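You operate a simulated robot arm through the tools that you are given. There is no shell and no other tool.

You run a simulated two-armed robot. Do the job below in one go: nothing can be reset, and whatever is moved stays where it is left.

JOB
Press the teal folded cloth flat, then lock it in the small box.
Fine: leave the press knob up and the tray out.

The check looks at the end state, three seconds after you hand in, the way a careful person would. Anything else that was tipped, shoved, dropped, spilled or broken makes it a failure. Flat cloth is picked up by pressing the open fingertips on it (5 to 10 N) and closing them slowly along it; thin cloth reads only 2 to 8 mm in the jaws.

ROBOT AND FRAMES
Two 7-joint arms with two-finger parallel grippers on one trunk that stands fixed in place. Base frame: the origin is at the foot of the trunk, x ahead of it, y to its left, z up. Readings come in mm, rad, newtons and seconds.
The left shoulder is at [50, 168, 1207], the right one opposite. With the tool pointing down near the work surface each hand reaches from about 100 to 660 mm from the base axis, measured 20 degrees to its own side. Payload 1.57 kg a hand.
Tool frame (each hand has its own): the origin (TCP) lies between the finger pads and is the grasp point; the fingertips stand 30 mm ahead of it; z points along the fingers, y is the line along which they close. The gripper opens to 80 mm. The fingers are 17 mm wide and 12 mm thick; the gripper's body (40 by 82 mm) begins 80 mm behind the TCP.
Orientation is that of the tool frame in the base frame, as [roll, pitch, yaw] about the fixed x, y, z axes, in that order (R = Rz(yaw) Ry(pitch) Rx(roll)). With the fingers straight down and closing along the base's y, the tool's x points along the base's -x, its y along +y and its z along -z.

CONTROLS
- The arms move only by the tool servo_tool. It takes "left_moves", "right_moves" or both (then of equal length, played together; a hand with none holds still); each is a list of rows, each a list of 7 numbers: the turn, a rotation vector about the base's x, y, z in rad, then the shift along the base's x, y, z in mm, then the opening, from 0 (shut) to 1 (fully open). In form: [[wx, wy, wz, dx, dy, dz, fingers], ...]. A call has 1 to 20 rows; each row shifts and turns the commanded pose from where the row before left it. Each row takes 0.2 s and may step no farther than 50 mm and 0.15 rad from the row before; otherwise, or with a gripper value out of range, the whole call is refused. A pose out of reach is approached as far as the arm can. The call stops where the force on the tool passes 70 N (or 10 N more than at its start, if that is more) or the arm is blocked; 0.2 s more then pass. Each finger travels about 45 mm/s and halts on what it meets, pressing with about 37 N; the grip force reading is that of the motor and also rises with nothing between the fingers. The clock runs only during rows and for 0.2 s after the last one: add rows that do not move to give the fingers time. The reply holds the time, the measured pose of the TCP, the force on the tool along the base axes, the opening and the grip force, in the units named above and with some noise, with the torque about the TCP (base axes, N m) and any sound that the robot's microphone picked up, and new pictures: "pictures" is both (left out), scene, wrist or none (wrist: the cameras of the hands that moved).
- Cameras (640 x 400 px; columns grow to the right, rows downward): "scene" is now at [107.7, 49.5, 1412.4]; the picture's right is [0.59, -0.81, 0.00], its down [-0.51, -0.37, -0.78] and it looks along [0.63, 0.46, -0.63] (base axes); focal length 269 px, centre (320, 200). "left" rides on the left gripper at [72, 7, -122] in its tool frame; the picture's right is [-0.09, 1.00, 0.00], its down [-0.84, -0.08, -0.54] and it looks along [-0.54, -0.05, 0.84] (tool axes); focal length 238 px, centre (320, 200). "right" rides on the right gripper at [72, -7, -122] in its tool frame; the picture's right is [0.09, 1.00, 0.00], its down [-0.84, 0.08, -0.54] and it looks along [-0.54, 0.05, 0.84] (tool axes); focal length 238 px, centre (320, 200).
- lift_body(by): slides the trunk up (or, below 0, down) by that many mm; the arms and the scene camera ride with it, the base frame stays. It gives what a move gives, with no picture.
- head_to(pan, tilt): turns the head with the scene camera to pan (to the left, within 1.396 rad either way) and tilt (down, from -0.506 to 1.204), counted from straight ahead of the robot. It gives what a move gives, and a new picture of the scene camera.
- probe_pixels(camera, pixels): for up to 12 pixels [column, row] of the newest picture of that camera ("zoom" is the newest enlarged one), the place [x, y, z] in the base frame of the surface seen there, good to about 2 mm. The clock stands still meanwhile.
- inspect(camera, box): a new picture of the part [left, top, right, bottom] of that camera's present view, enlarged. The clock stands still meanwhile.
- sign_off(): hands the job in; it is judged then, once.

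Leave the grippers open and the arms clear of the work at the hand-in unless told otherwise.

The tools are called after "Request:" as name(argument=value, ...) on one line, values as JSON. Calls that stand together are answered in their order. servo_tool: Moves the arms, as the interface text tells. Its arguments: {"type":"object","properties":{"left_moves":{"type":"array","items":{"type":"array","items":{"type":"number"}}},"right_moves":{"type":"array","items":{"type":"array","items":{"type":"number"}}},"pictures":{"type":"string","enum":["both","scene","wrist","none"]}},"required":[]} The other tools are called the same way: lift_body (by) moves the trunk up or down; head_to (pan, tilt) turns the head that bears the scene camera; probe_pixels (camera, pixels) gives the place of the surface under pixels of a picture; inspect (camera, box) takes an enlarged picture of a part of a camera's view; sign_off () hands the job in.

At the start:

```text
t: 0.0
left_tcp_pos: [335.8, 465.7, 1207.7]
left_ee_rot: [-3.141, 0.0, -3.14]
left_force: [0.3, 0.9, -0.2]
left_wrist_torque: [0.0, 0.02, -0.02]
left_finger_gap: 80.1
left_grasp_force: 0.1
right_tcp_pos: [345.2, 40.2, 1258.8]
right_ee_rot: [3.14, 0.003, 3.141]
right_force: [0.5, 0.4, 0.6]
right_wrist_torque: [0.03, -0.01, 0.0]
right_finger_gap: 80.0
right_grasp_force: 0.0
trunk travel left (down, up): [-375.0, 68.0]
head pan, tilt (commanded): [0.632, 0.682]
```

scene: 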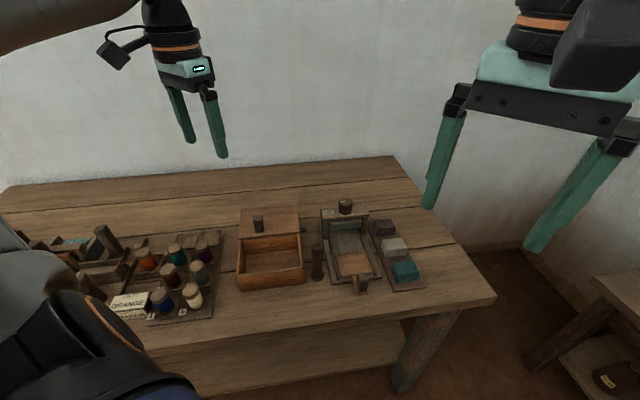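
right: 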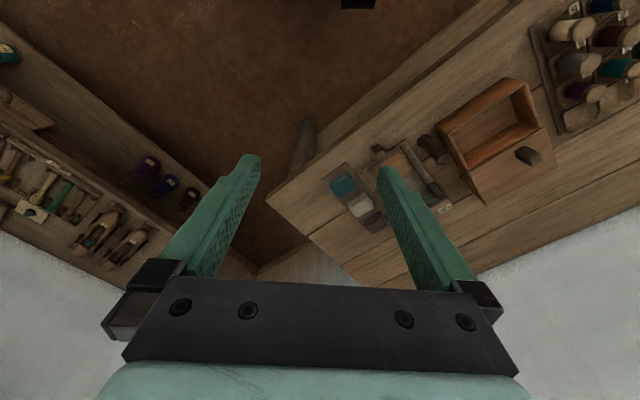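
left: 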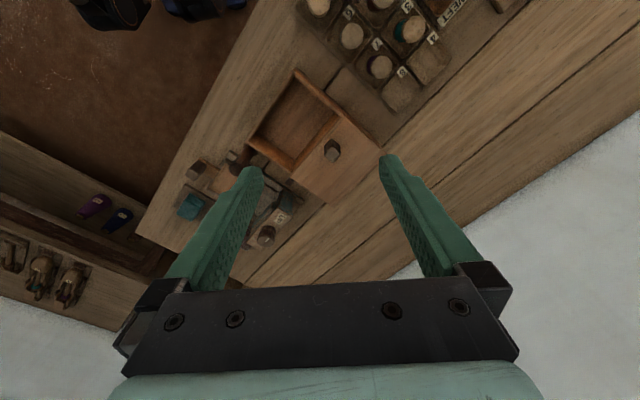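

I see a table with a small box that has a sliding lid or a hinge (around pixel 270,255), a press-like device (345,250) and a rack of folded cloths with a teal one at (405,270). I'll enlarge those areas first.

Request:
inspect(camera="scene", box=[220, 180, 440, 310])

Request:
inspect(camera="right", box=[300, 70, 580, 240])

Request:
inspect(camera="left", box=[150, 50, 410, 260])

```text
2.91 times, centred on (330, 245) of scene
```

zoom: 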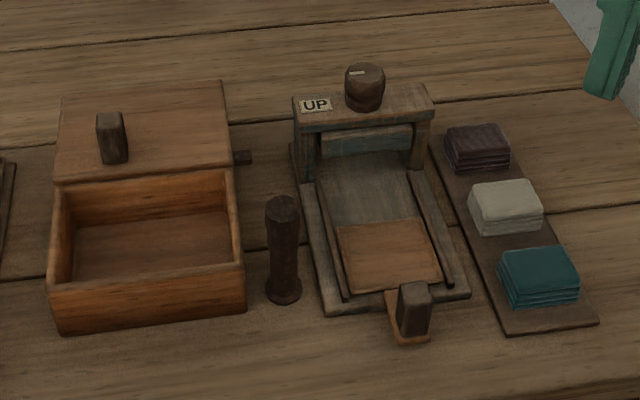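

```text
2.29 times, centred on (440, 155) of right
```

zoom: 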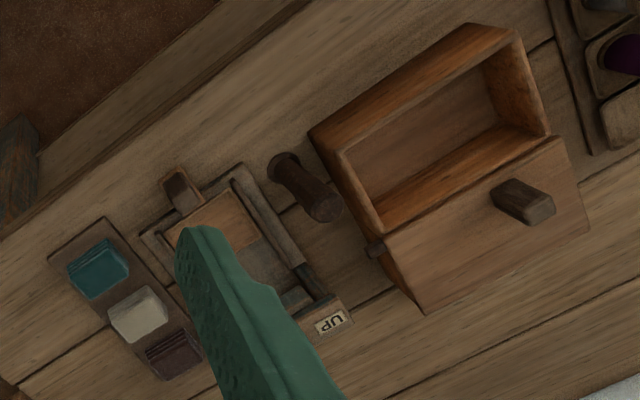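

```text
1.90 times, centred on (280, 155) of left
```

zoom: 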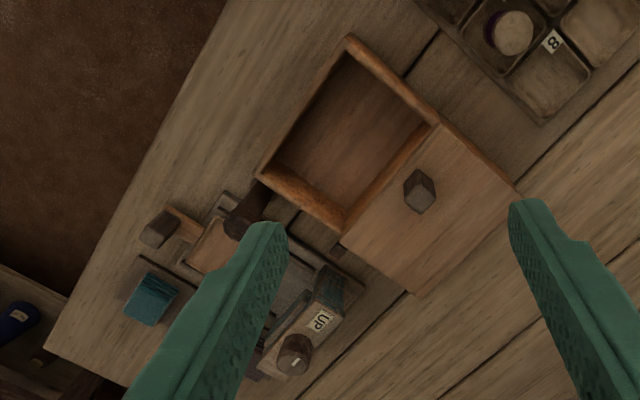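

The box seems to have a lid sliding backward with a knob, a dark nub at its right side, a standing dark peg, and a press with an "UP" label, a knob on top and a tray with a handle. I'll zoom the scene camera more on each and measure.

Request:
inspect(camera="scene", box=[305, 190, 435, 300])

Request:
probe_pixels(camera="zoom", pixels=[[180, 100], [120, 90], [320, 330], [250, 355], [400, 270], [470, 270], [200, 150], [250, 240], [300, 170], [90, 60], [60, 260], [500, 350]])

```text
3.64 times, centred on (370, 245) of scene
```

zoom: 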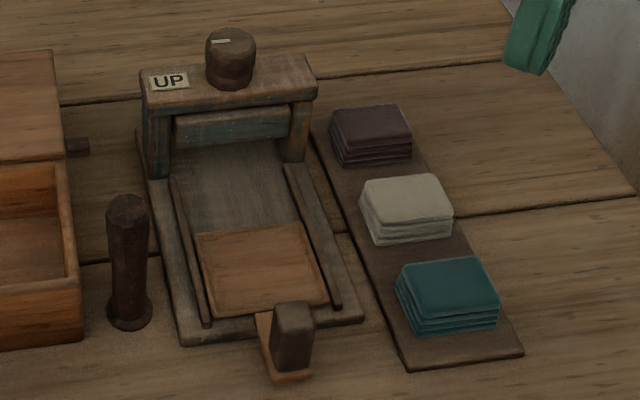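

```text
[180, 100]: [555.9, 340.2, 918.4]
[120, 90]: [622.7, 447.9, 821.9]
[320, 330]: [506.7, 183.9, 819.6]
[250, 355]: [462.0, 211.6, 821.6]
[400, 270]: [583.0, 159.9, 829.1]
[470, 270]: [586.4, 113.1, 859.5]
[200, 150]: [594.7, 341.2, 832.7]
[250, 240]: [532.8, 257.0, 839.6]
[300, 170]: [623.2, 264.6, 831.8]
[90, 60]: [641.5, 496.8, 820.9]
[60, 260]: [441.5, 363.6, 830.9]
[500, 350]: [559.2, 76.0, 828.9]
```

Table height is about z 820 and the press top about 918. I'll turn the head to centre the work and get more accurate measurements.

Request:
head_to(pan=0.5, tilt=0.85)

```text
t: 0.7
left_tcp_pos: [335.8, 466.0, 1208.6]
left_ee_rot: [3.141, -0.001, 3.141]
left_force: [-0.7, 0.1, -0.7]
left_wrist_torque: [-0.03, 0.0, 0.0]
left_finger_gap: 79.9
left_grasp_force: 0.0
right_tcp_pos: [345.0, 39.3, 1260.6]
right_ee_rot: [3.14, 0.002, -3.141]
right_force: [0.2, -0.4, 0.2]
right_wrist_torque: [0.02, 0.0, 0.01]
right_finger_gap: 80.0
right_grasp_force: 0.1
trunk travel left (down, up): [-375.0, 68.0]
head pan, tilt (commanded): [0.499, 0.85]
```

scene: 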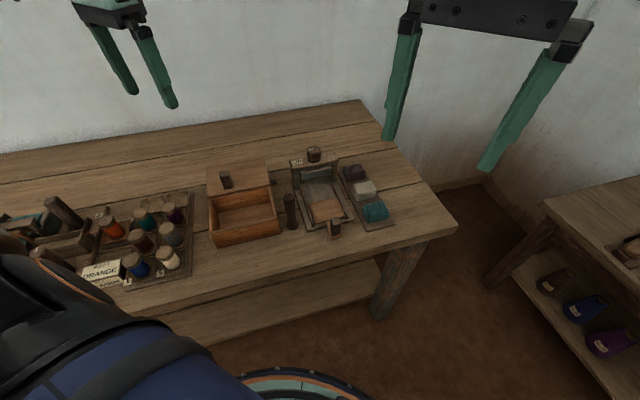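

The work is near the middle now; I'll zoom on the press and cloth stack (≈ 285–400, 145–240), and on the box.

Request:
inspect(camera="scene", box=[270, 140, 406, 242])

Request:
inspect(camera="scene", box=[195, 150, 315, 250])

Request:
probe_pixels(camera="zoom", pixels=[[60, 110], [60, 180], [300, 70], [330, 165], [95, 385], [370, 335], [165, 135], [170, 90], [220, 280], [410, 160], [80, 200], [435, 190]])

```text
3.92 times, centred on (338, 191) of scene
```

zoom: 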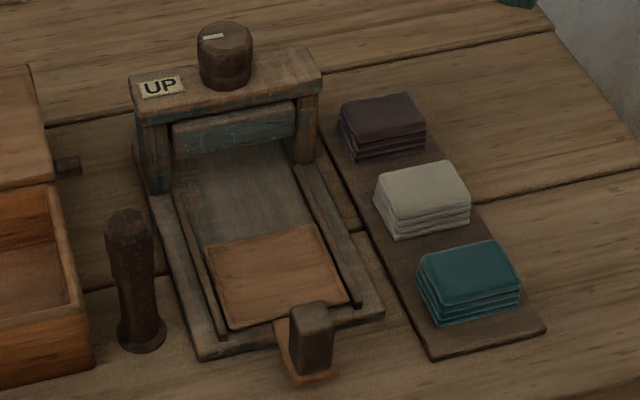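

```text
4.00 times, centred on (255, 200) of scene
```

zoom: 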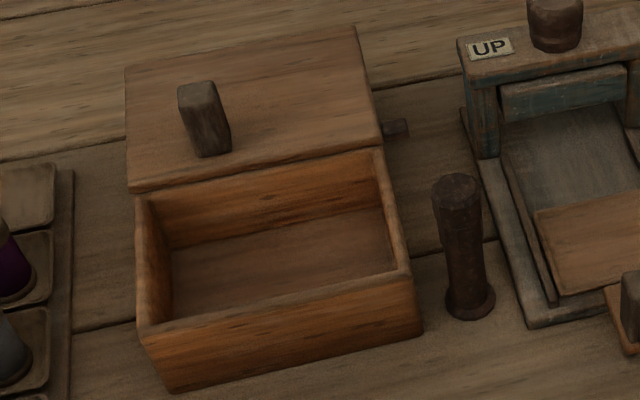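

```text
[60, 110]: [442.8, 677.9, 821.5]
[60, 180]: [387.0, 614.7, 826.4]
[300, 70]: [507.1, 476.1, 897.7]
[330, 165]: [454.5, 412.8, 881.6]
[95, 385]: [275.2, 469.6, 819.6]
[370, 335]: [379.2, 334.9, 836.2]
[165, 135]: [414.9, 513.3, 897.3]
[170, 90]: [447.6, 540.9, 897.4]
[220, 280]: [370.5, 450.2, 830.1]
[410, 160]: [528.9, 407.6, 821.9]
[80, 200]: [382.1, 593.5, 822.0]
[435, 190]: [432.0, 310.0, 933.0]
```

I'll measure the box's and lid's corners, the nub at the lid's right edge, and the peg.

Request:
probe_pixels(camera="zoom", pixels=[[130, 72], [352, 32], [376, 130], [132, 185], [142, 205], [380, 158], [402, 272], [145, 325], [395, 128], [405, 128], [455, 180], [468, 310]])

Request:
probe_pixels(camera="zoom", pixels=[[200, 90], [188, 120], [215, 130], [260, 240], [260, 180], [170, 390], [420, 335], [390, 180], [412, 278], [555, 30], [455, 240], [465, 290]])

```text
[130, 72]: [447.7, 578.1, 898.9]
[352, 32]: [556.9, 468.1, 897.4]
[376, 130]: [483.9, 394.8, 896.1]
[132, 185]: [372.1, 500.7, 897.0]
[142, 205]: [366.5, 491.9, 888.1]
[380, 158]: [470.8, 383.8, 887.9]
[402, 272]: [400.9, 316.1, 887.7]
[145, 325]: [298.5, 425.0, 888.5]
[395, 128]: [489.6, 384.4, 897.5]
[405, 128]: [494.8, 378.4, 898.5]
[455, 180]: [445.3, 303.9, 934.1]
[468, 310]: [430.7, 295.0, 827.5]
```

```text
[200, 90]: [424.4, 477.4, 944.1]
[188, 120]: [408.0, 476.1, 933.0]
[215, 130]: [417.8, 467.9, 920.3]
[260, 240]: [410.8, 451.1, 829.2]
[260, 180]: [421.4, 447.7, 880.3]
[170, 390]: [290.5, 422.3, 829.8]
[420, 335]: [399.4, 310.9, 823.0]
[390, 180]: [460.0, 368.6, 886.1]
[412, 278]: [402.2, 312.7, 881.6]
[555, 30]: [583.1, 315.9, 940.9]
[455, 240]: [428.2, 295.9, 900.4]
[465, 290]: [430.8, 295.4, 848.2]
```

The box rim is at z≈888, the lid top 897, its axes turned about 45°. The nub sits at the lid's right edge near the front, and the peg stands near where the nub would land when closed. Next I'll measure the press and the cloth.

Request:
inspect(camera="scene", box=[270, 140, 406, 242])

Request:
probe_pixels(camera="zoom", pixels=[[424, 256], [492, 243], [518, 283], [442, 296], [430, 355], [543, 327], [340, 150], [425, 92], [470, 268], [440, 320], [515, 303], [405, 320]])

Request:
probe_pixels(camera="zoom", pixels=[[132, 80], [302, 47], [320, 78], [140, 115], [213, 252], [313, 228], [345, 296], [235, 323], [300, 375], [312, 312], [225, 35], [215, 75]])

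Request:
probe_pixels(camera="zoom", pixels=[[203, 355], [382, 310], [175, 200], [220, 330], [320, 170], [360, 295], [250, 180], [230, 130], [235, 150], [318, 340], [290, 345], [325, 308]])

```text
3.92 times, centred on (338, 191) of scene
```

zoom: 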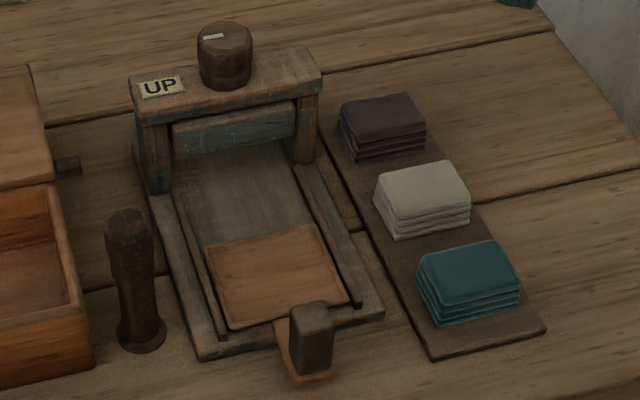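

```text
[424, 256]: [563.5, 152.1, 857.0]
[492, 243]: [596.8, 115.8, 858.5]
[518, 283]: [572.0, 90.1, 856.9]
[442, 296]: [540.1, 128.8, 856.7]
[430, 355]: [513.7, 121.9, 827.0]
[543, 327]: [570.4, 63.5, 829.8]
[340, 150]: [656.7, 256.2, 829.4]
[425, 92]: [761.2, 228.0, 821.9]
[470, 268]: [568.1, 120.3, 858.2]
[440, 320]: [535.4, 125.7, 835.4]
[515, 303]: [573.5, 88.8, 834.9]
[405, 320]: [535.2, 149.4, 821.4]
```

```text
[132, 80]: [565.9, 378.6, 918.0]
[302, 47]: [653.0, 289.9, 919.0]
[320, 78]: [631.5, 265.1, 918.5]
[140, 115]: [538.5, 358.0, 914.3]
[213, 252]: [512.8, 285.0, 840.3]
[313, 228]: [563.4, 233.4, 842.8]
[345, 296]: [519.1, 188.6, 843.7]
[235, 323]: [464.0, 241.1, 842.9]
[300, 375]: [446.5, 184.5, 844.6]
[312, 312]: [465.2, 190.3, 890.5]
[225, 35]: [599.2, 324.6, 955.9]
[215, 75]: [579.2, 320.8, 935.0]
```

```text
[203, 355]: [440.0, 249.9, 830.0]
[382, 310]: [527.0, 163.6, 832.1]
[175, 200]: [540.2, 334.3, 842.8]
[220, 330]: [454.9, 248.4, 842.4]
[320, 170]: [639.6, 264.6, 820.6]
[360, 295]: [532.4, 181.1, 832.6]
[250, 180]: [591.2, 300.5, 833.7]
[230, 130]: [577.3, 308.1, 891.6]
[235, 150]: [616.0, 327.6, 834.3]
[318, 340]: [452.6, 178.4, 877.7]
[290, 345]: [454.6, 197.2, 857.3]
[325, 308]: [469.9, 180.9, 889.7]
```

The tray (top z≈843, centre ≈(515,237)), handle (≈(460,187), top 890), press head (centre ≈(598,322), knob top 956) and teal cloth (centre ≈(568,121), ~50×34×30 mm, turned 45°) are measured. To understand the peg, nub and press knob, I'll bring the right hand in, turned 90°, to look along +y with its wrist camera.

Request:
servo_tool(right_moves=[[0, 0, 0.143, 8, 8, -13, 1], [0, 0, 0.143, 8, 8, -13, 1], [0, 0, 0.143, 8, 8, -13, 1], [0, 0, 0.143, 8, 8, -13, 1], [0, 0, 0.143, 8, 8, -13, 1], [0, 0, 0.143, 8, 8, -13, 1], [0, 0, 0.143, 8, 8, -13, 1], [0, 0, 0.143, 8, 8, -13, 1], [0, 0, 0.143, 8, 8, -13, 1], [0, 0, 0.143, 8, 8, -13, 1], [0, 0, 0.143, 8, 8, -13, 1]], pictures="both")

```text
t: 3.1
left_tcp_pos: [335.4, 467.7, 1208.7]
left_ee_rot: [3.142, 0.001, -3.14]
left_force: [0.5, -0.1, 0.5]
left_wrist_torque: [0.0, 0.01, 0.0]
left_finger_gap: 79.9
left_grasp_force: 0.1
right_tcp_pos: [393.9, 78.1, 1134.9]
right_ee_rot: [-3.136, -0.001, -1.84]
right_force: [-0.6, 0.7, 0.3]
right_wrist_torque: [-0.01, -0.02, 0.01]
right_finger_gap: 80.1
right_grasp_force: 0.1
right hand out of reach, approached as far as the arm can: row 9, 10, 11
trunk travel left (down, up): [-375.0, 68.0]
head pan, tilt (commanded): [0.499, 0.85]
```

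scene: 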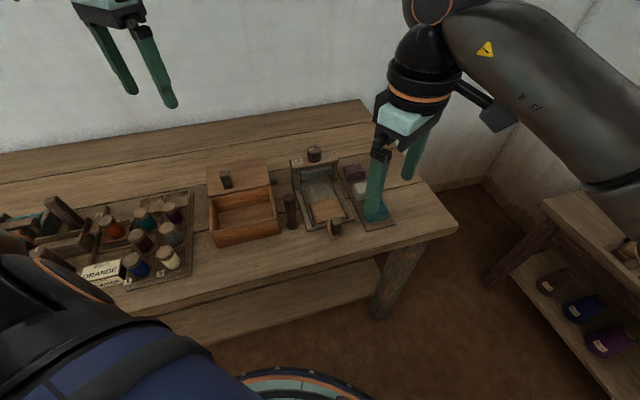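
right: 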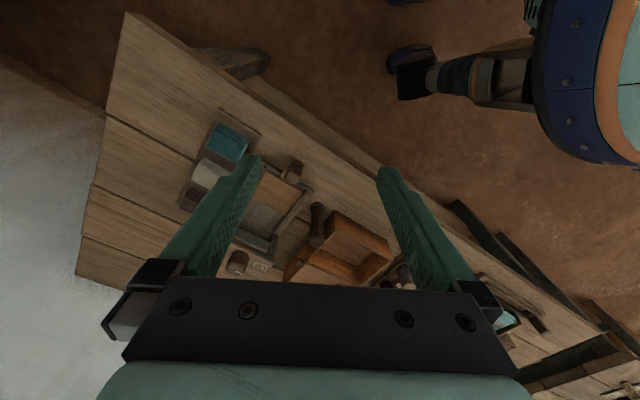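

The right hand could turn only to about 75°, but the camera now sees the peg, box and press from the side (≈ 180–400, 110–290). I'll enlarge.

Request:
inspect(camera="right", box=[255, 180, 405, 290])

Request:
inspect(camera="right", box=[170, 110, 320, 285])

```text
3.64 times, centred on (330, 235) of right
```

zoom: 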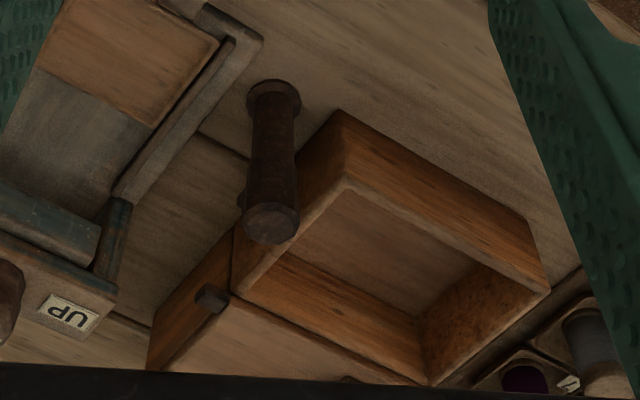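

```text
2.29 times, centred on (245, 198) of right
```

zoom: 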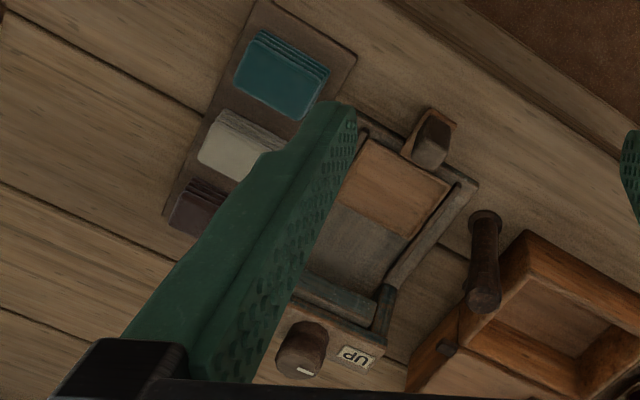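

The box has a supporting part under the lid; the post seems to have a small tongue on its far side (zoom 242,200), so it may be a turning latch for the lid's nub. I'll tilt the right hand to look more sideways at the post.

Request:
servo_tool(right_moves=[[0.1, 0, 0, 2, 0, -12, 1], [0.1, 0, 0, 2, 0, -12, 1], [0.1, 0, 0, 2, 0, -12, 1], [0.1, 0, 0, 2, 0, -12, 1], [0.1, 0, 0, 2, 0, -12, 1], [0.1, 0, 0, 2, 0, -12, 1]], pictures="wrist")

```text
t: 4.5
left_tcp_pos: [336.5, 465.5, 1208.8]
left_ee_rot: [-3.141, 0.0, 3.141]
left_force: [0.9, -0.5, 0.4]
left_wrist_torque: [-0.01, -0.03, 0.03]
left_finger_gap: 79.8
left_grasp_force: 0.1
right_tcp_pos: [402.5, 76.4, 1086.4]
right_ee_rot: [3.032, 0.384, -1.866]
right_force: [-0.1, 0.3, -0.1]
right_wrist_torque: [-0.03, -0.01, -0.02]
right_finger_gap: 80.1
right_grasp_force: 0.0
right hand out of reach, approached as far as the arm can: row 5, 6
trunk travel left (down, up): [-375.0, 68.0]
head pan, tilt (commanded): [0.499, 0.85]
```

right: 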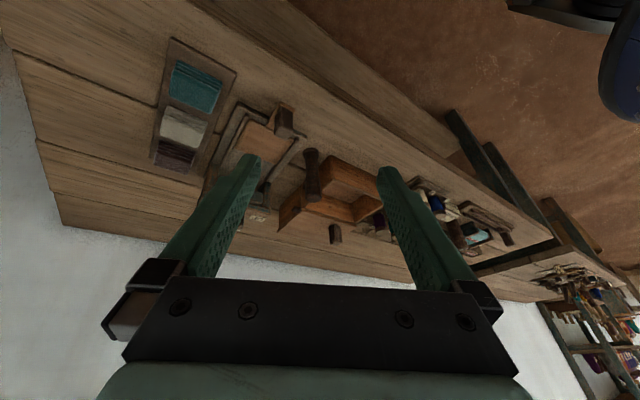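

The post, box and lid (≈ 270–390, 140–245) are now seen more from the side; enlarging.

Request:
inspect(camera="right", box=[262, 140, 362, 250])

Request:
inspect(camera="right", box=[285, 145, 345, 205])

Request:
probe_pixels(camera="zoom", pixels=[[300, 60], [310, 300], [250, 270], [200, 330], [280, 150], [330, 340], [300, 230], [255, 230]])

```text
3.64 times, centred on (312, 195) of right
```

zoom: 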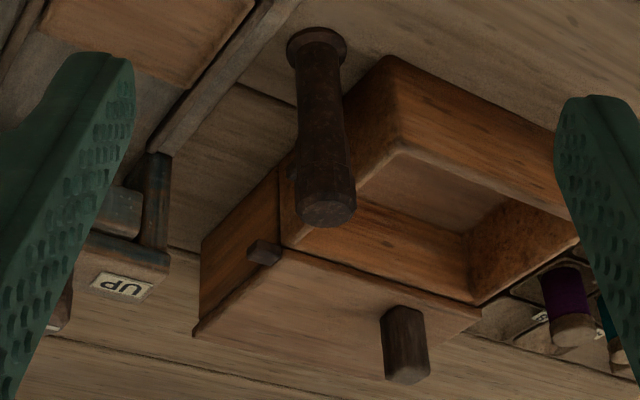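

```text
6.67 times, centred on (315, 175) of right
```

zoom: 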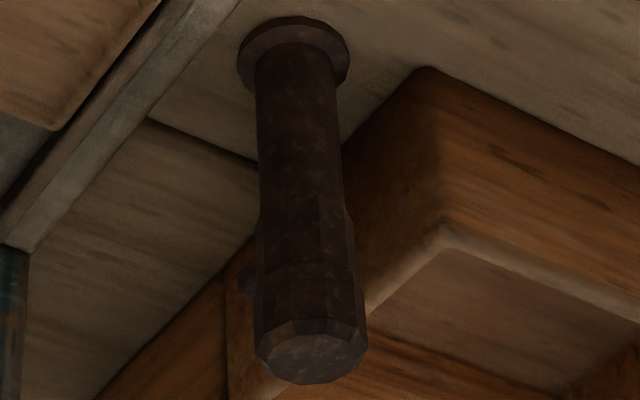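

```text
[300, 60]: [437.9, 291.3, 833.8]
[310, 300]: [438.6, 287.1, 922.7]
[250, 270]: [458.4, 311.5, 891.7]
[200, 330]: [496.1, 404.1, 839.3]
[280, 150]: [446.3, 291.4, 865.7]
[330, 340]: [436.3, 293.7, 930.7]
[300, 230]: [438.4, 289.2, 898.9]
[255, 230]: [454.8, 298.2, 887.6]
```

The post carries a small tongue pointing away along +d (probed ≈(458,311,892)); turned 90° CCW it would likely swing over to block the lid's nub. I'll now look at the post and press knob from the left side with the left hand's camera, turning it the other way.

Request:
servo_tool(left_moves=[[0, 0, -0.14, 8, 2, -10, 1], [0, 0, -0.14, 8, 2, -10, 1], [0, 0, -0.14, 8, 2, -10, 1], [0, 0, -0.14, 8, 2, -10, 1], [0, 0, -0.14, 8, 2, -10, 1], [0, 0, -0.14, 8, 2, -10, 1], [0, 0, -0.14, 8, 2, -10, 1], [0, 0, -0.14, 8, 2, -10, 1], [0, 0, -0.14, 8, 2, -10, 1]], pictures="both")

```text
t: 6.5
left_tcp_pos: [408.1, 484.1, 1118.0]
left_ee_rot: [-3.141, -0.001, 1.881]
left_force: [-0.2, 0.1, 0.6]
left_wrist_torque: [0.04, -0.01, -0.03]
left_finger_gap: 80.1
left_grasp_force: 0.1
right_tcp_pos: [403.6, 76.0, 1086.2]
right_ee_rot: [3.032, 0.384, -1.865]
right_force: [0.9, -0.4, -0.1]
right_wrist_torque: [-0.02, 0.0, 0.0]
right_finger_gap: 80.3
right_grasp_force: 0.0
trunk travel left (down, up): [-375.0, 68.0]
head pan, tilt (commanded): [0.499, 0.85]
```

scene: 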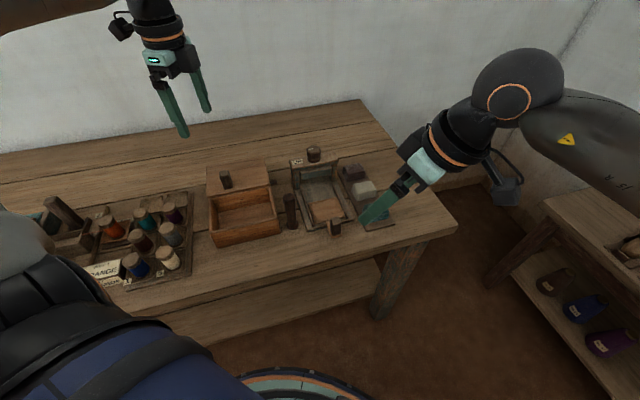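
left: 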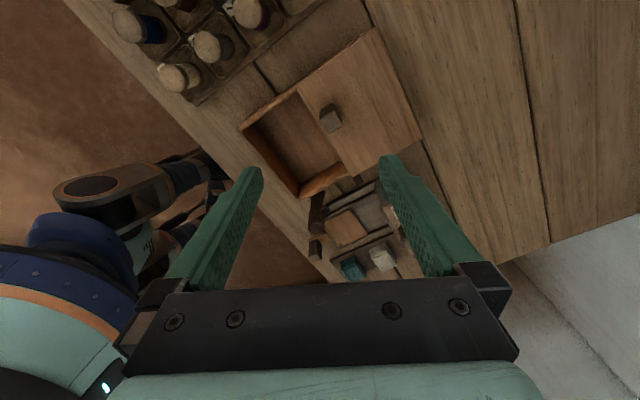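

Request:
inspect(camera="left", box=[285, 160, 385, 240])

Request:
inspect(camera="left", box=[230, 20, 430, 200])

Request:
inspect(camera="right", box=[150, 90, 300, 230])

```text
5.00 times, centred on (335, 200) of left
```

zoom: 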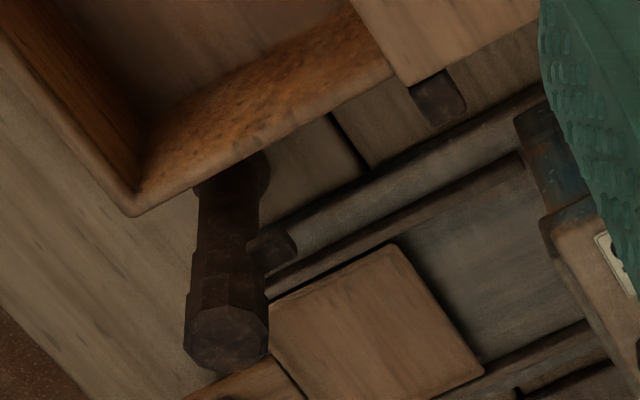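

```text
2.22 times, centred on (330, 110) of left
```

zoom: 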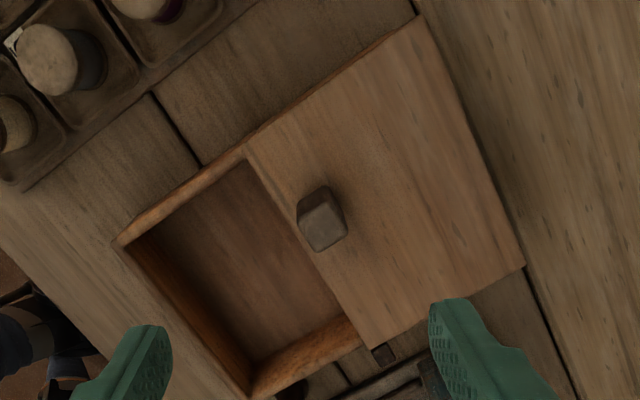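

```text
2.86 times, centred on (225, 160) of right
```

zoom: 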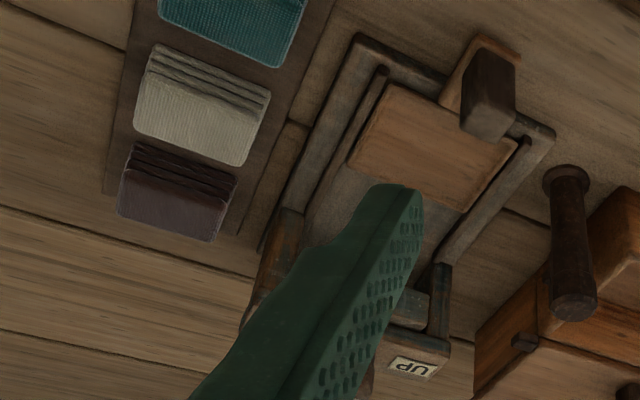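

The post's tongue is visible in the left view (zoom 272,245). I'll re-enlarge there and probe the tongue, post and nub.

Request:
inspect(camera="left", box=[295, 165, 355, 240])

Request:
probe_pixels(camera="zoom", pixels=[[370, 250], [410, 240], [390, 265], [290, 220], [310, 280], [280, 360], [250, 380], [340, 380], [600, 40], [370, 225]])

```text
5.33 times, centred on (325, 202) of left
```

zoom: 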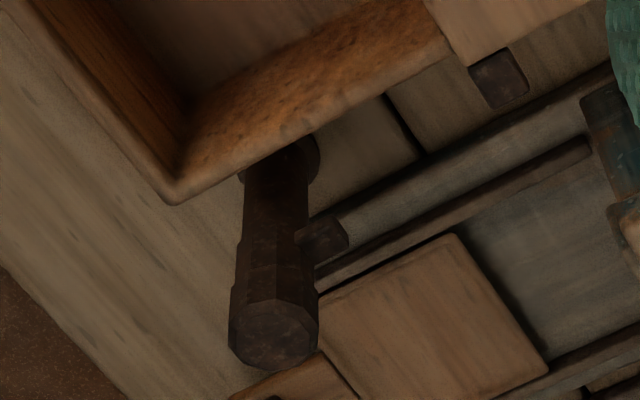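

```text
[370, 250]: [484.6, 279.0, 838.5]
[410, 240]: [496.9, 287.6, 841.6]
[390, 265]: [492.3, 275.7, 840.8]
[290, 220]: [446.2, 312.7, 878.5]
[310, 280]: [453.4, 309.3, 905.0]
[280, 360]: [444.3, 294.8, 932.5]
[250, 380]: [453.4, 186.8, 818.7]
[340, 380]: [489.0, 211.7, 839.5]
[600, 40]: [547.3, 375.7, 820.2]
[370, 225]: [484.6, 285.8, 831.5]
```

Request:
probe_pixels(camera="zoom", pixels=[[328, 238], [342, 240], [320, 222], [310, 240], [325, 255], [495, 75], [510, 95], [520, 75], [275, 340], [245, 335], [310, 330], [275, 308]])

```text
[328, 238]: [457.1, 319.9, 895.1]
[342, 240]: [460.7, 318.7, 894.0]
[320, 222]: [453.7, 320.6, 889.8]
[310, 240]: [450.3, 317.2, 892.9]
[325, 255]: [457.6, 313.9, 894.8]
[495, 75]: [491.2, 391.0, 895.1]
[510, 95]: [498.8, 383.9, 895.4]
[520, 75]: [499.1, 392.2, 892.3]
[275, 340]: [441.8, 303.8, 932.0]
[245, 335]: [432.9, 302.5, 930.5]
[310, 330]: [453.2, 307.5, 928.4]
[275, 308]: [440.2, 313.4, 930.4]
```

The post centre is ≈(442,303) with its tongue pointing +d (45°), tip at z≈895 level with the lid's nub — a turn of +90° will block the nub after closing. Now a close look at the press knob.

Request:
inspect(camera="scene", box=[285, 140, 345, 180])

Request:
probe_pixels(camera="zoom", pixels=[[270, 75], [330, 75], [300, 60], [300, 95], [300, 150], [300, 180], [310, 300], [200, 250], [400, 260], [120, 150], [300, 240], [290, 200]])

```text
10.00 times, centred on (315, 160) of scene
```

zoom: 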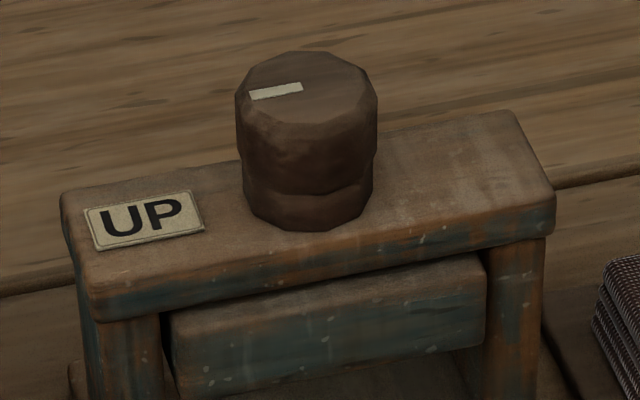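

```text
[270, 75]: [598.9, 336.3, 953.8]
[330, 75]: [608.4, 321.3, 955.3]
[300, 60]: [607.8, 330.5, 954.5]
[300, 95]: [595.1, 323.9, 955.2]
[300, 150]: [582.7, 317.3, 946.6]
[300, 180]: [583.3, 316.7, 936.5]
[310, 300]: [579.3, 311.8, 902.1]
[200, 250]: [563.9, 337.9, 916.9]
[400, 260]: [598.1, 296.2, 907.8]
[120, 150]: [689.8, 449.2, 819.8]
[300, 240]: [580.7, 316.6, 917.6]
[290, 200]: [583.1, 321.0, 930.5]
```

The knob (≈(599,323), Ø≈38, z 918–955) has a mark pointing at "UP", so it's a turning knob. First the cloth: I'll bring the right hand back upright with the fingers to close along the cloth's long side (yaw ≈ −2.356), then check the real pose.

Request:
servo_tool(right_moves=[[-0.15, 0, 0, 0, 0, 5, 1], [-0.15, 0, 0, 0, 0, 5, 1], [-0.15, 0, 0, 0, 0, 5, 1], [-0.15, 0, 0, 0, 0, 5, 1], [0, 0, -0.1313, 5, 0, 0, 1], [0, 0, -0.1313, 5, 0, 0, 1], [0, 0, -0.1313, 5, 0, 0, 1], [0, 0, -0.1313, 5, 0, 0, 1], [0, 0, -0.1313, 5, 0, 0, 1], [0, 0, -0.1313, 5, 0, 0, 1]], left_moves=[[0, 0, 0.1, -8, 0, 8, 1], [0, 0, 0.1, -8, 0, 8, 1], [0, 0, 0.1, -8, 0, 8, 1], [0, 0, 0.1, -8, 0, 8, 1], [0, 0, 0.1, -8, 0, 8, 1], [0, 0, 0.1, -8, 0, 8, 1], [0, 0, 0, 0, 0, 0, 1], [0, 0, 0, 0, 0, 0, 1], [0, 0, 0, 0, 0, 0, 1], [0, 0, 0, 0, 0, 0, 1]], pictures="both")

```text
t: 8.7
left_tcp_pos: [359.2, 484.7, 1166.0]
left_ee_rot: [-3.141, -0.001, 2.482]
left_force: [0.8, -0.2, 0.6]
left_wrist_torque: [-0.05, -0.02, -0.02]
left_finger_gap: 79.8
left_grasp_force: 0.1
right_tcp_pos: [422.2, 69.9, 1104.4]
right_ee_rot: [-3.083, -0.192, -2.639]
right_force: [1.0, 0.4, -0.1]
right_wrist_torque: [-0.05, -0.03, 0.0]
right_finger_gap: 79.8
right_grasp_force: 0.1
right hand out of reach, approached as far as the arm can: row 3, 4
trunk travel left (down, up): [-375.0, 68.0]
head pan, tilt (commanded): [0.499, 0.85]
```

scene: 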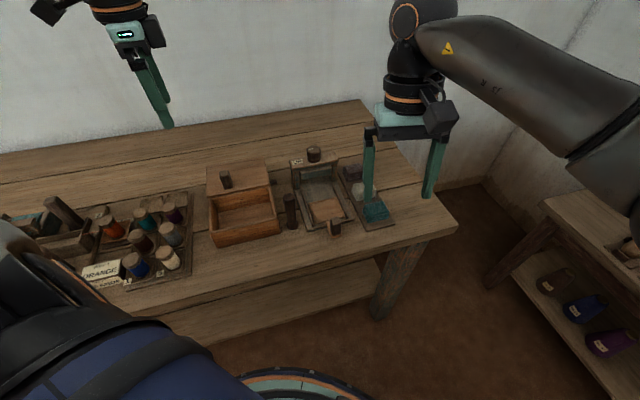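
right: 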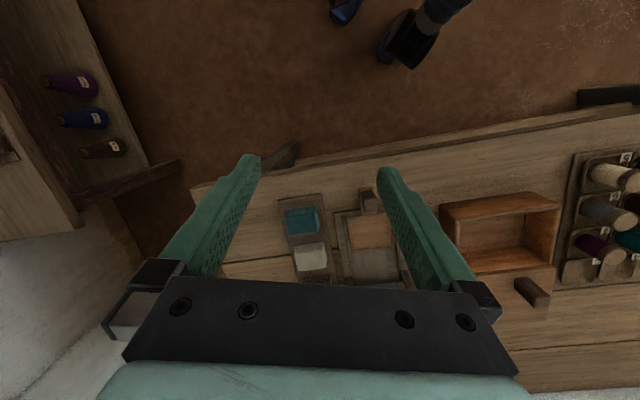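
left: 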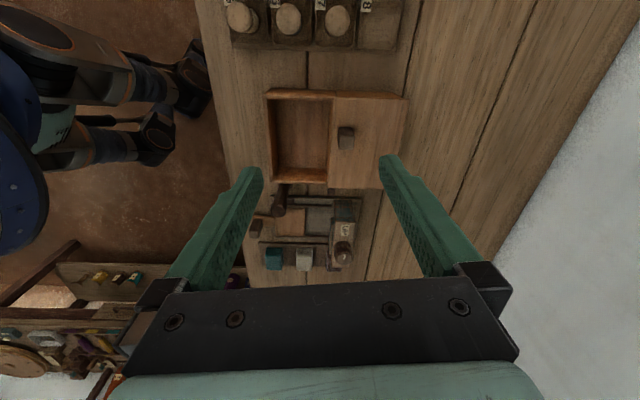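

The right hand's orientation was clipped, and the cloth is near the limit of its reach (about 593 mm from the right shoulder), whereas the left arm reaches everything here. I'll retreat the right hand to its own side and bring the left hand over, turned to yaw −2.356, high above the cloth.

Request:
servo_tool(right_moves=[[0.07, -0.07, 0, -16, -27, 3, 1], [0.07, -0.07, 0, -16, -27, 3, 1], [0, 0, 0, -16, -27, 3, 1], [0, 0, 0, -16, -27, 3, 1], [0, 0, 0, -16, -27, 3, 1], [0, 0, 0, -16, -27, 3, 1], [0, 0, 0, -16, -27, 3, 1], [0, 0, 0, -16, -27, 3, 1], [0, 0, 0, -16, -27, 3, 1], [0, 0, 0, -16, -27, 3, 1]], left_moves=[[0, 0, 0.1445, 18, -32, -10, 1], [0, 0, 0.1445, 18, -32, -10, 1], [0, 0, 0.1445, 18, -32, -10, 1], [0, 0, 0.1445, 18, -32, -10, 1], [0, 0, 0.1445, 18, -32, -10, 1], [0, 0, 0.1445, 18, -32, -10, 1], [0, 0, 0.1445, 18, -32, -10, 1], [0, 0, 0.1445, 18, -32, -10, 1], [0, 0, 0.1445, 18, -32, -10, 1], [0, 0, 0.1445, 18, -32, -10, 1]], pictures="both")

```text
t: 10.9
left_tcp_pos: [504.9, 191.8, 1070.1]
left_ee_rot: [-3.141, 0.002, -2.355]
left_force: [-0.6, 0.5, 0.4]
left_wrist_torque: [0.0, -0.01, -0.01]
left_finger_gap: 79.9
left_grasp_force: 0.1
left hand out of reach, approached as far as the arm can: row 9, 10
right_tcp_pos: [262.4, -200.3, 1134.7]
right_ee_rot: [-3.138, -0.003, -2.63]
right_force: [0.8, -0.3, -1.0]
right_wrist_torque: [0.01, -0.01, 0.01]
right_finger_gap: 80.0
right_grasp_force: 0.1
trunk travel left (down, up): [-375.0, 68.0]
head pan, tilt (commanded): [0.499, 0.85]
```

scene: 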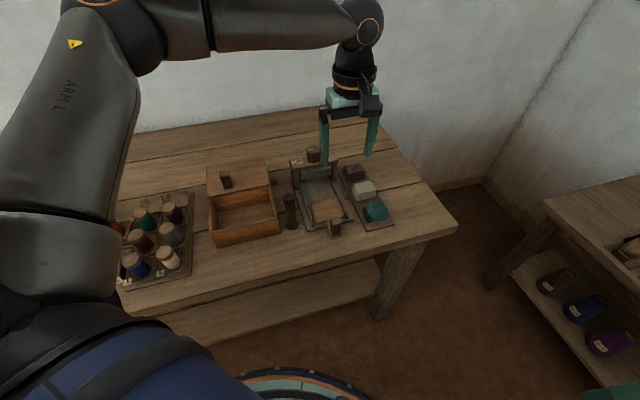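
right: 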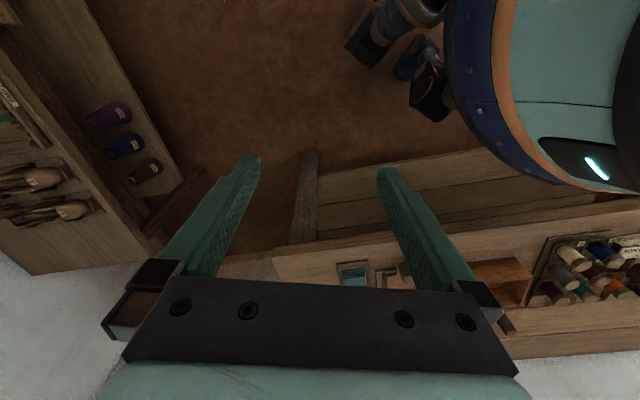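
left: 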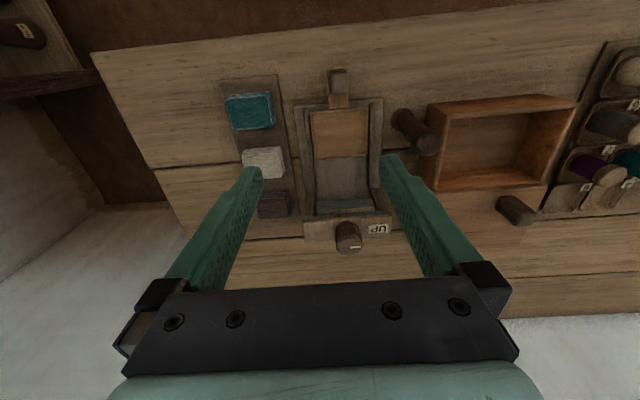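

The left hand points the right way, but it ran out of reach at this height; reach grows lower down or with the trunk higher. I'll raise the trunk by 65 mm to gain reach (this also raises the cameras).

Request:
lift_body(by=65)

```text
t: 11.9
left_tcp_pos: [504.6, 193.5, 1134.8]
left_ee_rot: [-3.14, -0.001, -2.357]
left_force: [0.1, 0.4, -0.3]
left_wrist_torque: [-0.02, 0.0, 0.0]
left_finger_gap: 80.0
left_grasp_force: 0.0
right_tcp_pos: [262.5, -198.7, 1199.6]
right_ee_rot: [-3.139, -0.001, -2.633]
right_force: [-0.1, 0.3, 0.0]
right_wrist_torque: [0.01, -0.02, -0.03]
right_finger_gap: 79.9
right_grasp_force: 0.1
trunk travel left (down, up): [-440.0, 3.0]
head pan, tilt (commanded): [0.499, 0.85]
```

The left TCP is at (505,193,1135). I'll go down in free air and then over to the cloth at about (568,122,940), keeping well above it.

Request:
servo_tool(left_moves=[[0, 0, 0, 0, 0, -30, 1], [0, 0, 0, 0, 0, -30, 1], [0, 0, 0, 0, 0, -30, 1], [0, 0, 0, 12, -14, -20, 1], [0, 0, 0, 13, -14, -20, 1], [0, 0, 0, 13, -14, -20, 1], [0, 0, 0, 13, -14, -20, 1], [0, 0, 0, 12, -15, -20, 1], [0, 0, 0, 0, 0, 0, 1]], pictures="both")

```text
t: 13.9
left_tcp_pos: [477.0, 209.8, 1023.6]
left_ee_rot: [-3.139, 0.001, -2.356]
left_force: [0.0, -0.2, 0.7]
left_wrist_torque: [0.0, 0.01, 0.0]
left_finger_gap: 80.0
left_grasp_force: 0.0
left hand out of reach, approached as far as the arm can: row 1, 2, 3, 4, 5, 6, 7, 8
right_tcp_pos: [262.0, -199.6, 1199.0]
right_ee_rot: [-3.139, -0.004, -2.631]
right_force: [0.0, 0.1, -0.1]
right_wrist_torque: [-0.01, 0.01, 0.03]
right_finger_gap: 80.0
right_grasp_force: 0.1
trunk travel left (down, up): [-440.0, 3.0]
head pan, tilt (commanded): [0.499, 0.85]
```

scene: 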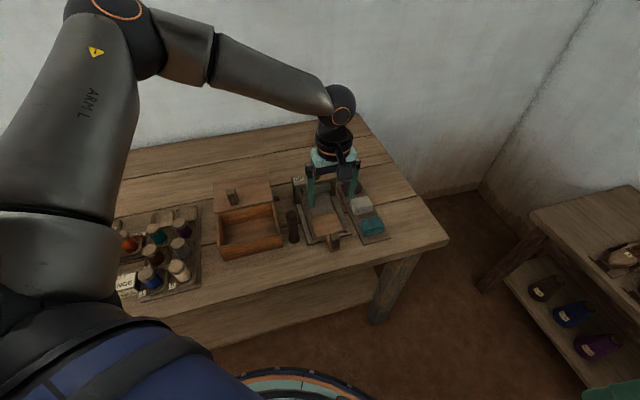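
left: 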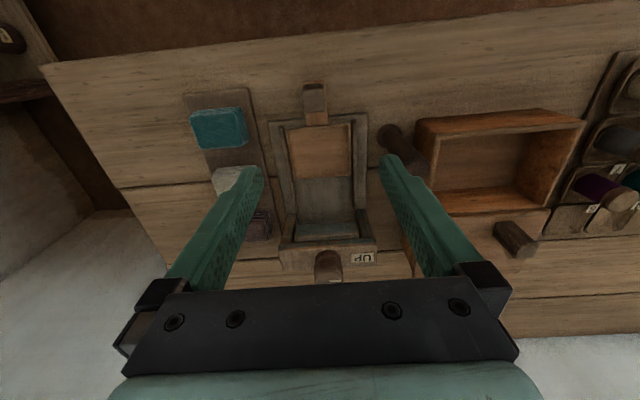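

Reach shrank on going down, so it's the wrist turn (+45° on the left hand) that limits, not distance. Turning the left hand the other way, to yaw +0.785 (same finger line, camera on the far side), should be well within its range. I'll turn by −π where it is, at safe height (tips ≈ 995).

Request:
servo_tool(left_moves=[[0, 0, -0.15, 0, 0, 4, 1], [0, 0, -0.15, 0, 0, 4, 1], [0, 0, -0.15, 0, 0, 4, 1], [0, 0, -0.15, 0, 0, 4, 1], [0, 0, -0.15, 0, 0, 4, 1], [0, 0, -0.15, 0, 0, 0, 1], [0, 0, -0.15, 0, 0, 0, 1], [0, 0, -0.15, 0, 0, 0, 1], [0, 0, -0.15, 0, 0, 0, 1], [0, 0, -0.15, 0, 0, 0, 1], [0, 0, -0.15, 0, 0, 0, 1], [0, 0, -0.15, 0, 0, 0, 1], [0, 0, -0.15, 0, 0, 0, 1], [0, 0, -0.15, 0, 0, 0, 1]], pictures="scene")

```text
t: 16.9
left_tcp_pos: [477.3, 209.9, 1042.9]
left_ee_rot: [-3.14, 0.0, 1.824]
left_force: [-0.4, 0.9, 1.4]
left_wrist_torque: [0.0, -0.01, -0.01]
left_finger_gap: 80.2
left_grasp_force: 0.1
right_tcp_pos: [263.7, -199.1, 1199.5]
right_ee_rot: [-3.14, -0.003, -2.633]
right_force: [-0.4, 0.2, 0.4]
right_wrist_torque: [0.05, 0.01, -0.03]
right_finger_gap: 80.1
right_grasp_force: 0.1
trunk travel left (down, up): [-440.0, 3.0]
head pan, tilt (commanded): [0.499, 0.85]
```

scene: 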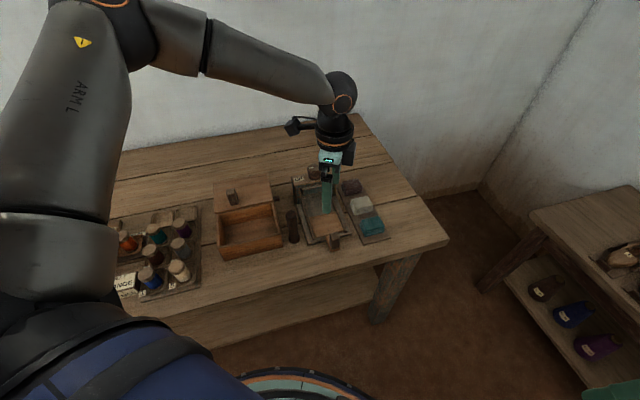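

The turn goes freely (yaw 1.82). I'll finish to 0.785 and then approach (568,122,940).

Request:
servo_tool(left_moves=[[0, 0, -0.1484, 0, 0, 0, 1], [0, 0, -0.1484, 0, 0, 0, 1], [0, 0, -0.1484, 0, 0, 0, 1], [0, 0, -0.1484, 0, 0, 0, 1], [0, 0, -0.1484, 0, 0, 0, 1], [0, 0, -0.1484, 0, 0, 0, 1], [0, 0, -0.1484, 0, 0, 0, 1], [0, 0, 0, 15, -15, -17, 1], [0, 0, 0, 15, -15, -17, 1], [0, 0, 0, 15, -15, -17, 1], [0, 0, 0, 15, -15, -17, 1], [0, 0, 0, 15, -14, -17, 1], [0, 0, 0, 16, -14, -18, 1], [0, 0, 0, 0, 0, 0, 1]], pictures="both")

```text
t: 19.9
left_tcp_pos: [476.4, 206.8, 1023.8]
left_ee_rot: [-3.139, 0.0, 0.791]
left_force: [0.1, 0.5, -1.1]
left_wrist_torque: [0.01, 0.01, 0.02]
left_finger_gap: 80.0
left_grasp_force: 0.1
left hand out of reach, approached as far as the arm can: row 8, 9, 10, 11, 12, 13
right_tcp_pos: [262.0, -199.6, 1199.7]
right_ee_rot: [-3.139, -0.001, -2.63]
right_force: [0.1, -0.1, -0.1]
right_wrist_torque: [0.03, 0.0, -0.02]
right_finger_gap: 80.1
right_grasp_force: 0.0
trunk travel left (down, up): [-440.0, 3.0]
head pan, tilt (commanded): [0.499, 0.85]
```

scene: 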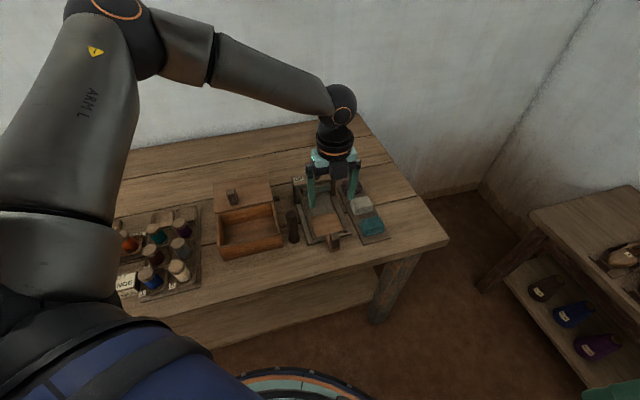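
left: 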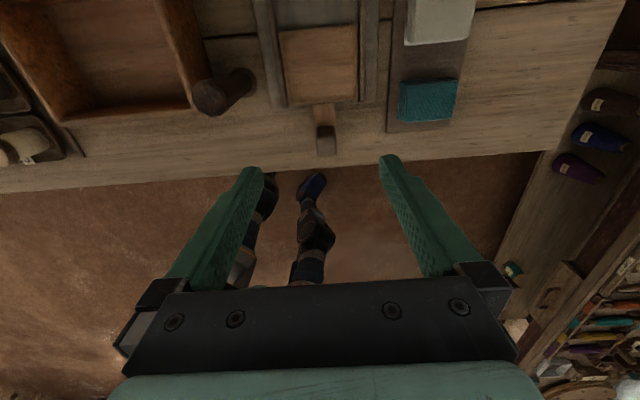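

The limit is at the same spot, so it's about arm extension: relative to the shoulder, lower TCP means less reach — so the trunk should be lower, not higher. I'll raise the left hand 130 mm, then lower the trunk.

Request:
servo_tool(left_moves=[[0, 0, 0, 0, 0, 32, 1], [0, 0, 0, 0, 0, 32, 1], [0, 0, 0, 0, 0, 32, 1], [0, 0, 0, 0, 0, 32, 1]], pictures="none")

Request:
lift_body(by=-160)

```text
t: 20.9
left_tcp_pos: [476.0, 207.4, 1152.7]
left_ee_rot: [-3.137, 0.0, 0.787]
left_force: [0.8, 0.1, 0.3]
left_wrist_torque: [0.03, 0.06, -0.04]
left_finger_gap: 79.6
left_grasp_force: 0.1
right_tcp_pos: [261.7, -199.4, 1199.9]
right_ee_rot: [-3.139, 0.0, -2.633]
right_force: [-0.2, 0.4, 0.7]
right_wrist_torque: [0.01, 0.01, 0.01]
right_finger_gap: 80.0
right_grasp_force: 0.2
trunk travel left (down, up): [-440.0, 3.0]
head pan, tilt (commanded): [0.499, 0.85]
```

```text
t: 22.8
left_tcp_pos: [475.5, 206.5, 992.6]
left_ee_rot: [-3.138, 0.001, 0.792]
left_force: [-0.4, 1.2, 0.0]
left_wrist_torque: [-0.01, -0.01, 0.02]
left_finger_gap: 80.0
left_grasp_force: 0.1
right_tcp_pos: [262.7, -199.1, 1040.7]
right_ee_rot: [-3.139, -0.001, -2.632]
right_force: [0.1, -0.3, 0.8]
right_wrist_torque: [0.01, -0.02, -0.03]
right_finger_gap: 79.9
right_grasp_force: 0.1
trunk travel left (down, up): [-280.0, 163.0]
head pan, tilt (commanded): [0.499, 0.85]
```

Now the shoulder is ≈1112 and TCP 992. Try moving out over the cloth at (568,122,962).

Request:
servo_tool(left_moves=[[0, 0, 0, 15, -14, -5, 1], [0, 0, 0, 15, -14, -5, 1], [0, 0, 0, 15, -14, -5, 1], [0, 0, 0, 16, -14, -5, 1], [0, 0, 0, 16, -14, -5, 1], [0, 0, 0, 15, -14, -5, 1], [0, 0, 0, 0, 0, 0, 1]], pictures="both")

```text
t: 24.4
left_tcp_pos: [498.5, 187.0, 971.1]
left_ee_rot: [-3.14, 0.0, 0.788]
left_force: [-0.5, 0.8, 0.6]
left_wrist_torque: [0.02, -0.02, -0.01]
left_finger_gap: 79.7
left_grasp_force: 0.1
left hand out of reach, approached as far as the arm can: row 2, 3, 4, 5, 6
right_tcp_pos: [262.8, -198.3, 1040.0]
right_ee_rot: [-3.139, -0.001, -2.634]
right_force: [0.0, 0.7, -0.2]
right_wrist_torque: [0.0, -0.03, 0.0]
right_finger_gap: 79.9
right_grasp_force: 0.2
trunk travel left (down, up): [-280.0, 163.0]
head pan, tilt (commanded): [0.499, 0.85]
```

scene: 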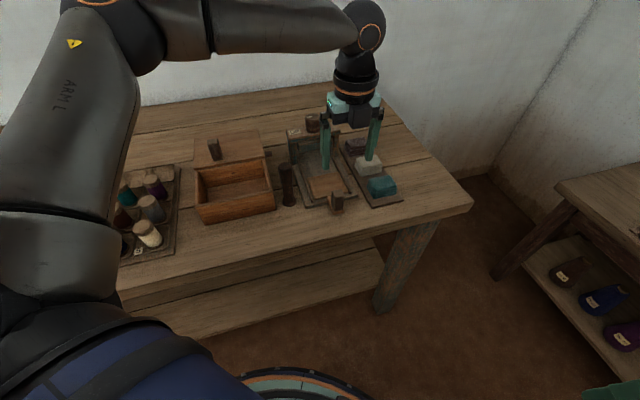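
left: 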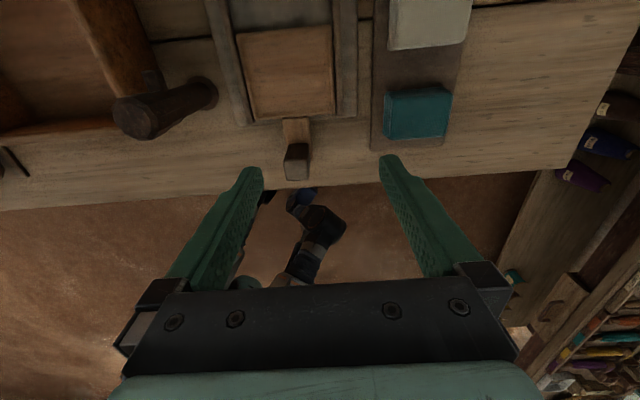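

The limit now is ≈450 mm from the shoulder, though the elbow looks only half straightened — likely a joint limit of this elbow posture. I'll try another route: out to the far left-front first to straighten the arm, then sweep right, all at z≈1030 (above the 956 knob).

Request:
servo_tool(left_moves=[[0, 0, 0, -10, 20, 25, 1], [0, 0, 0, -10, 30, 25, 1], [0, 0, 0, 0, 40, 10, 1], [0, 0, 0, 0, 40, 0, 1], [0, 0, 0, 20, 30, 0, 1], [0, 0, 0, 30, 0, 0, 1], [0, 0, 0, 30, 0, 0, 1], [0, 0, 0, 30, 0, 0, 1], [0, 0, 0, 30, 0, 0, 1]], pictures="scene")

```text
t: 26.4
left_tcp_pos: [571.4, 351.0, 1026.4]
left_ee_rot: [-3.138, 0.001, 0.791]
left_force: [0.0, 0.3, 0.1]
left_wrist_torque: [0.0, -0.01, 0.0]
left_finger_gap: 80.0
left_grasp_force: 0.0
left hand out of reach, approached as far as the arm can: row 8, 9
right_tcp_pos: [262.4, -199.5, 1039.9]
right_ee_rot: [-3.139, -0.001, -2.633]
right_force: [0.0, 0.5, 0.1]
right_wrist_torque: [-0.02, 0.01, 0.02]
right_finger_gap: 80.1
right_grasp_force: 0.0
trunk travel left (down, up): [-280.0, 163.0]
head pan, tilt (commanded): [0.499, 0.85]
```

scene: 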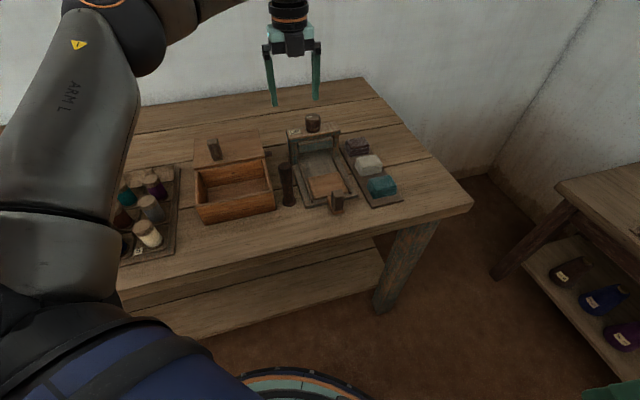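

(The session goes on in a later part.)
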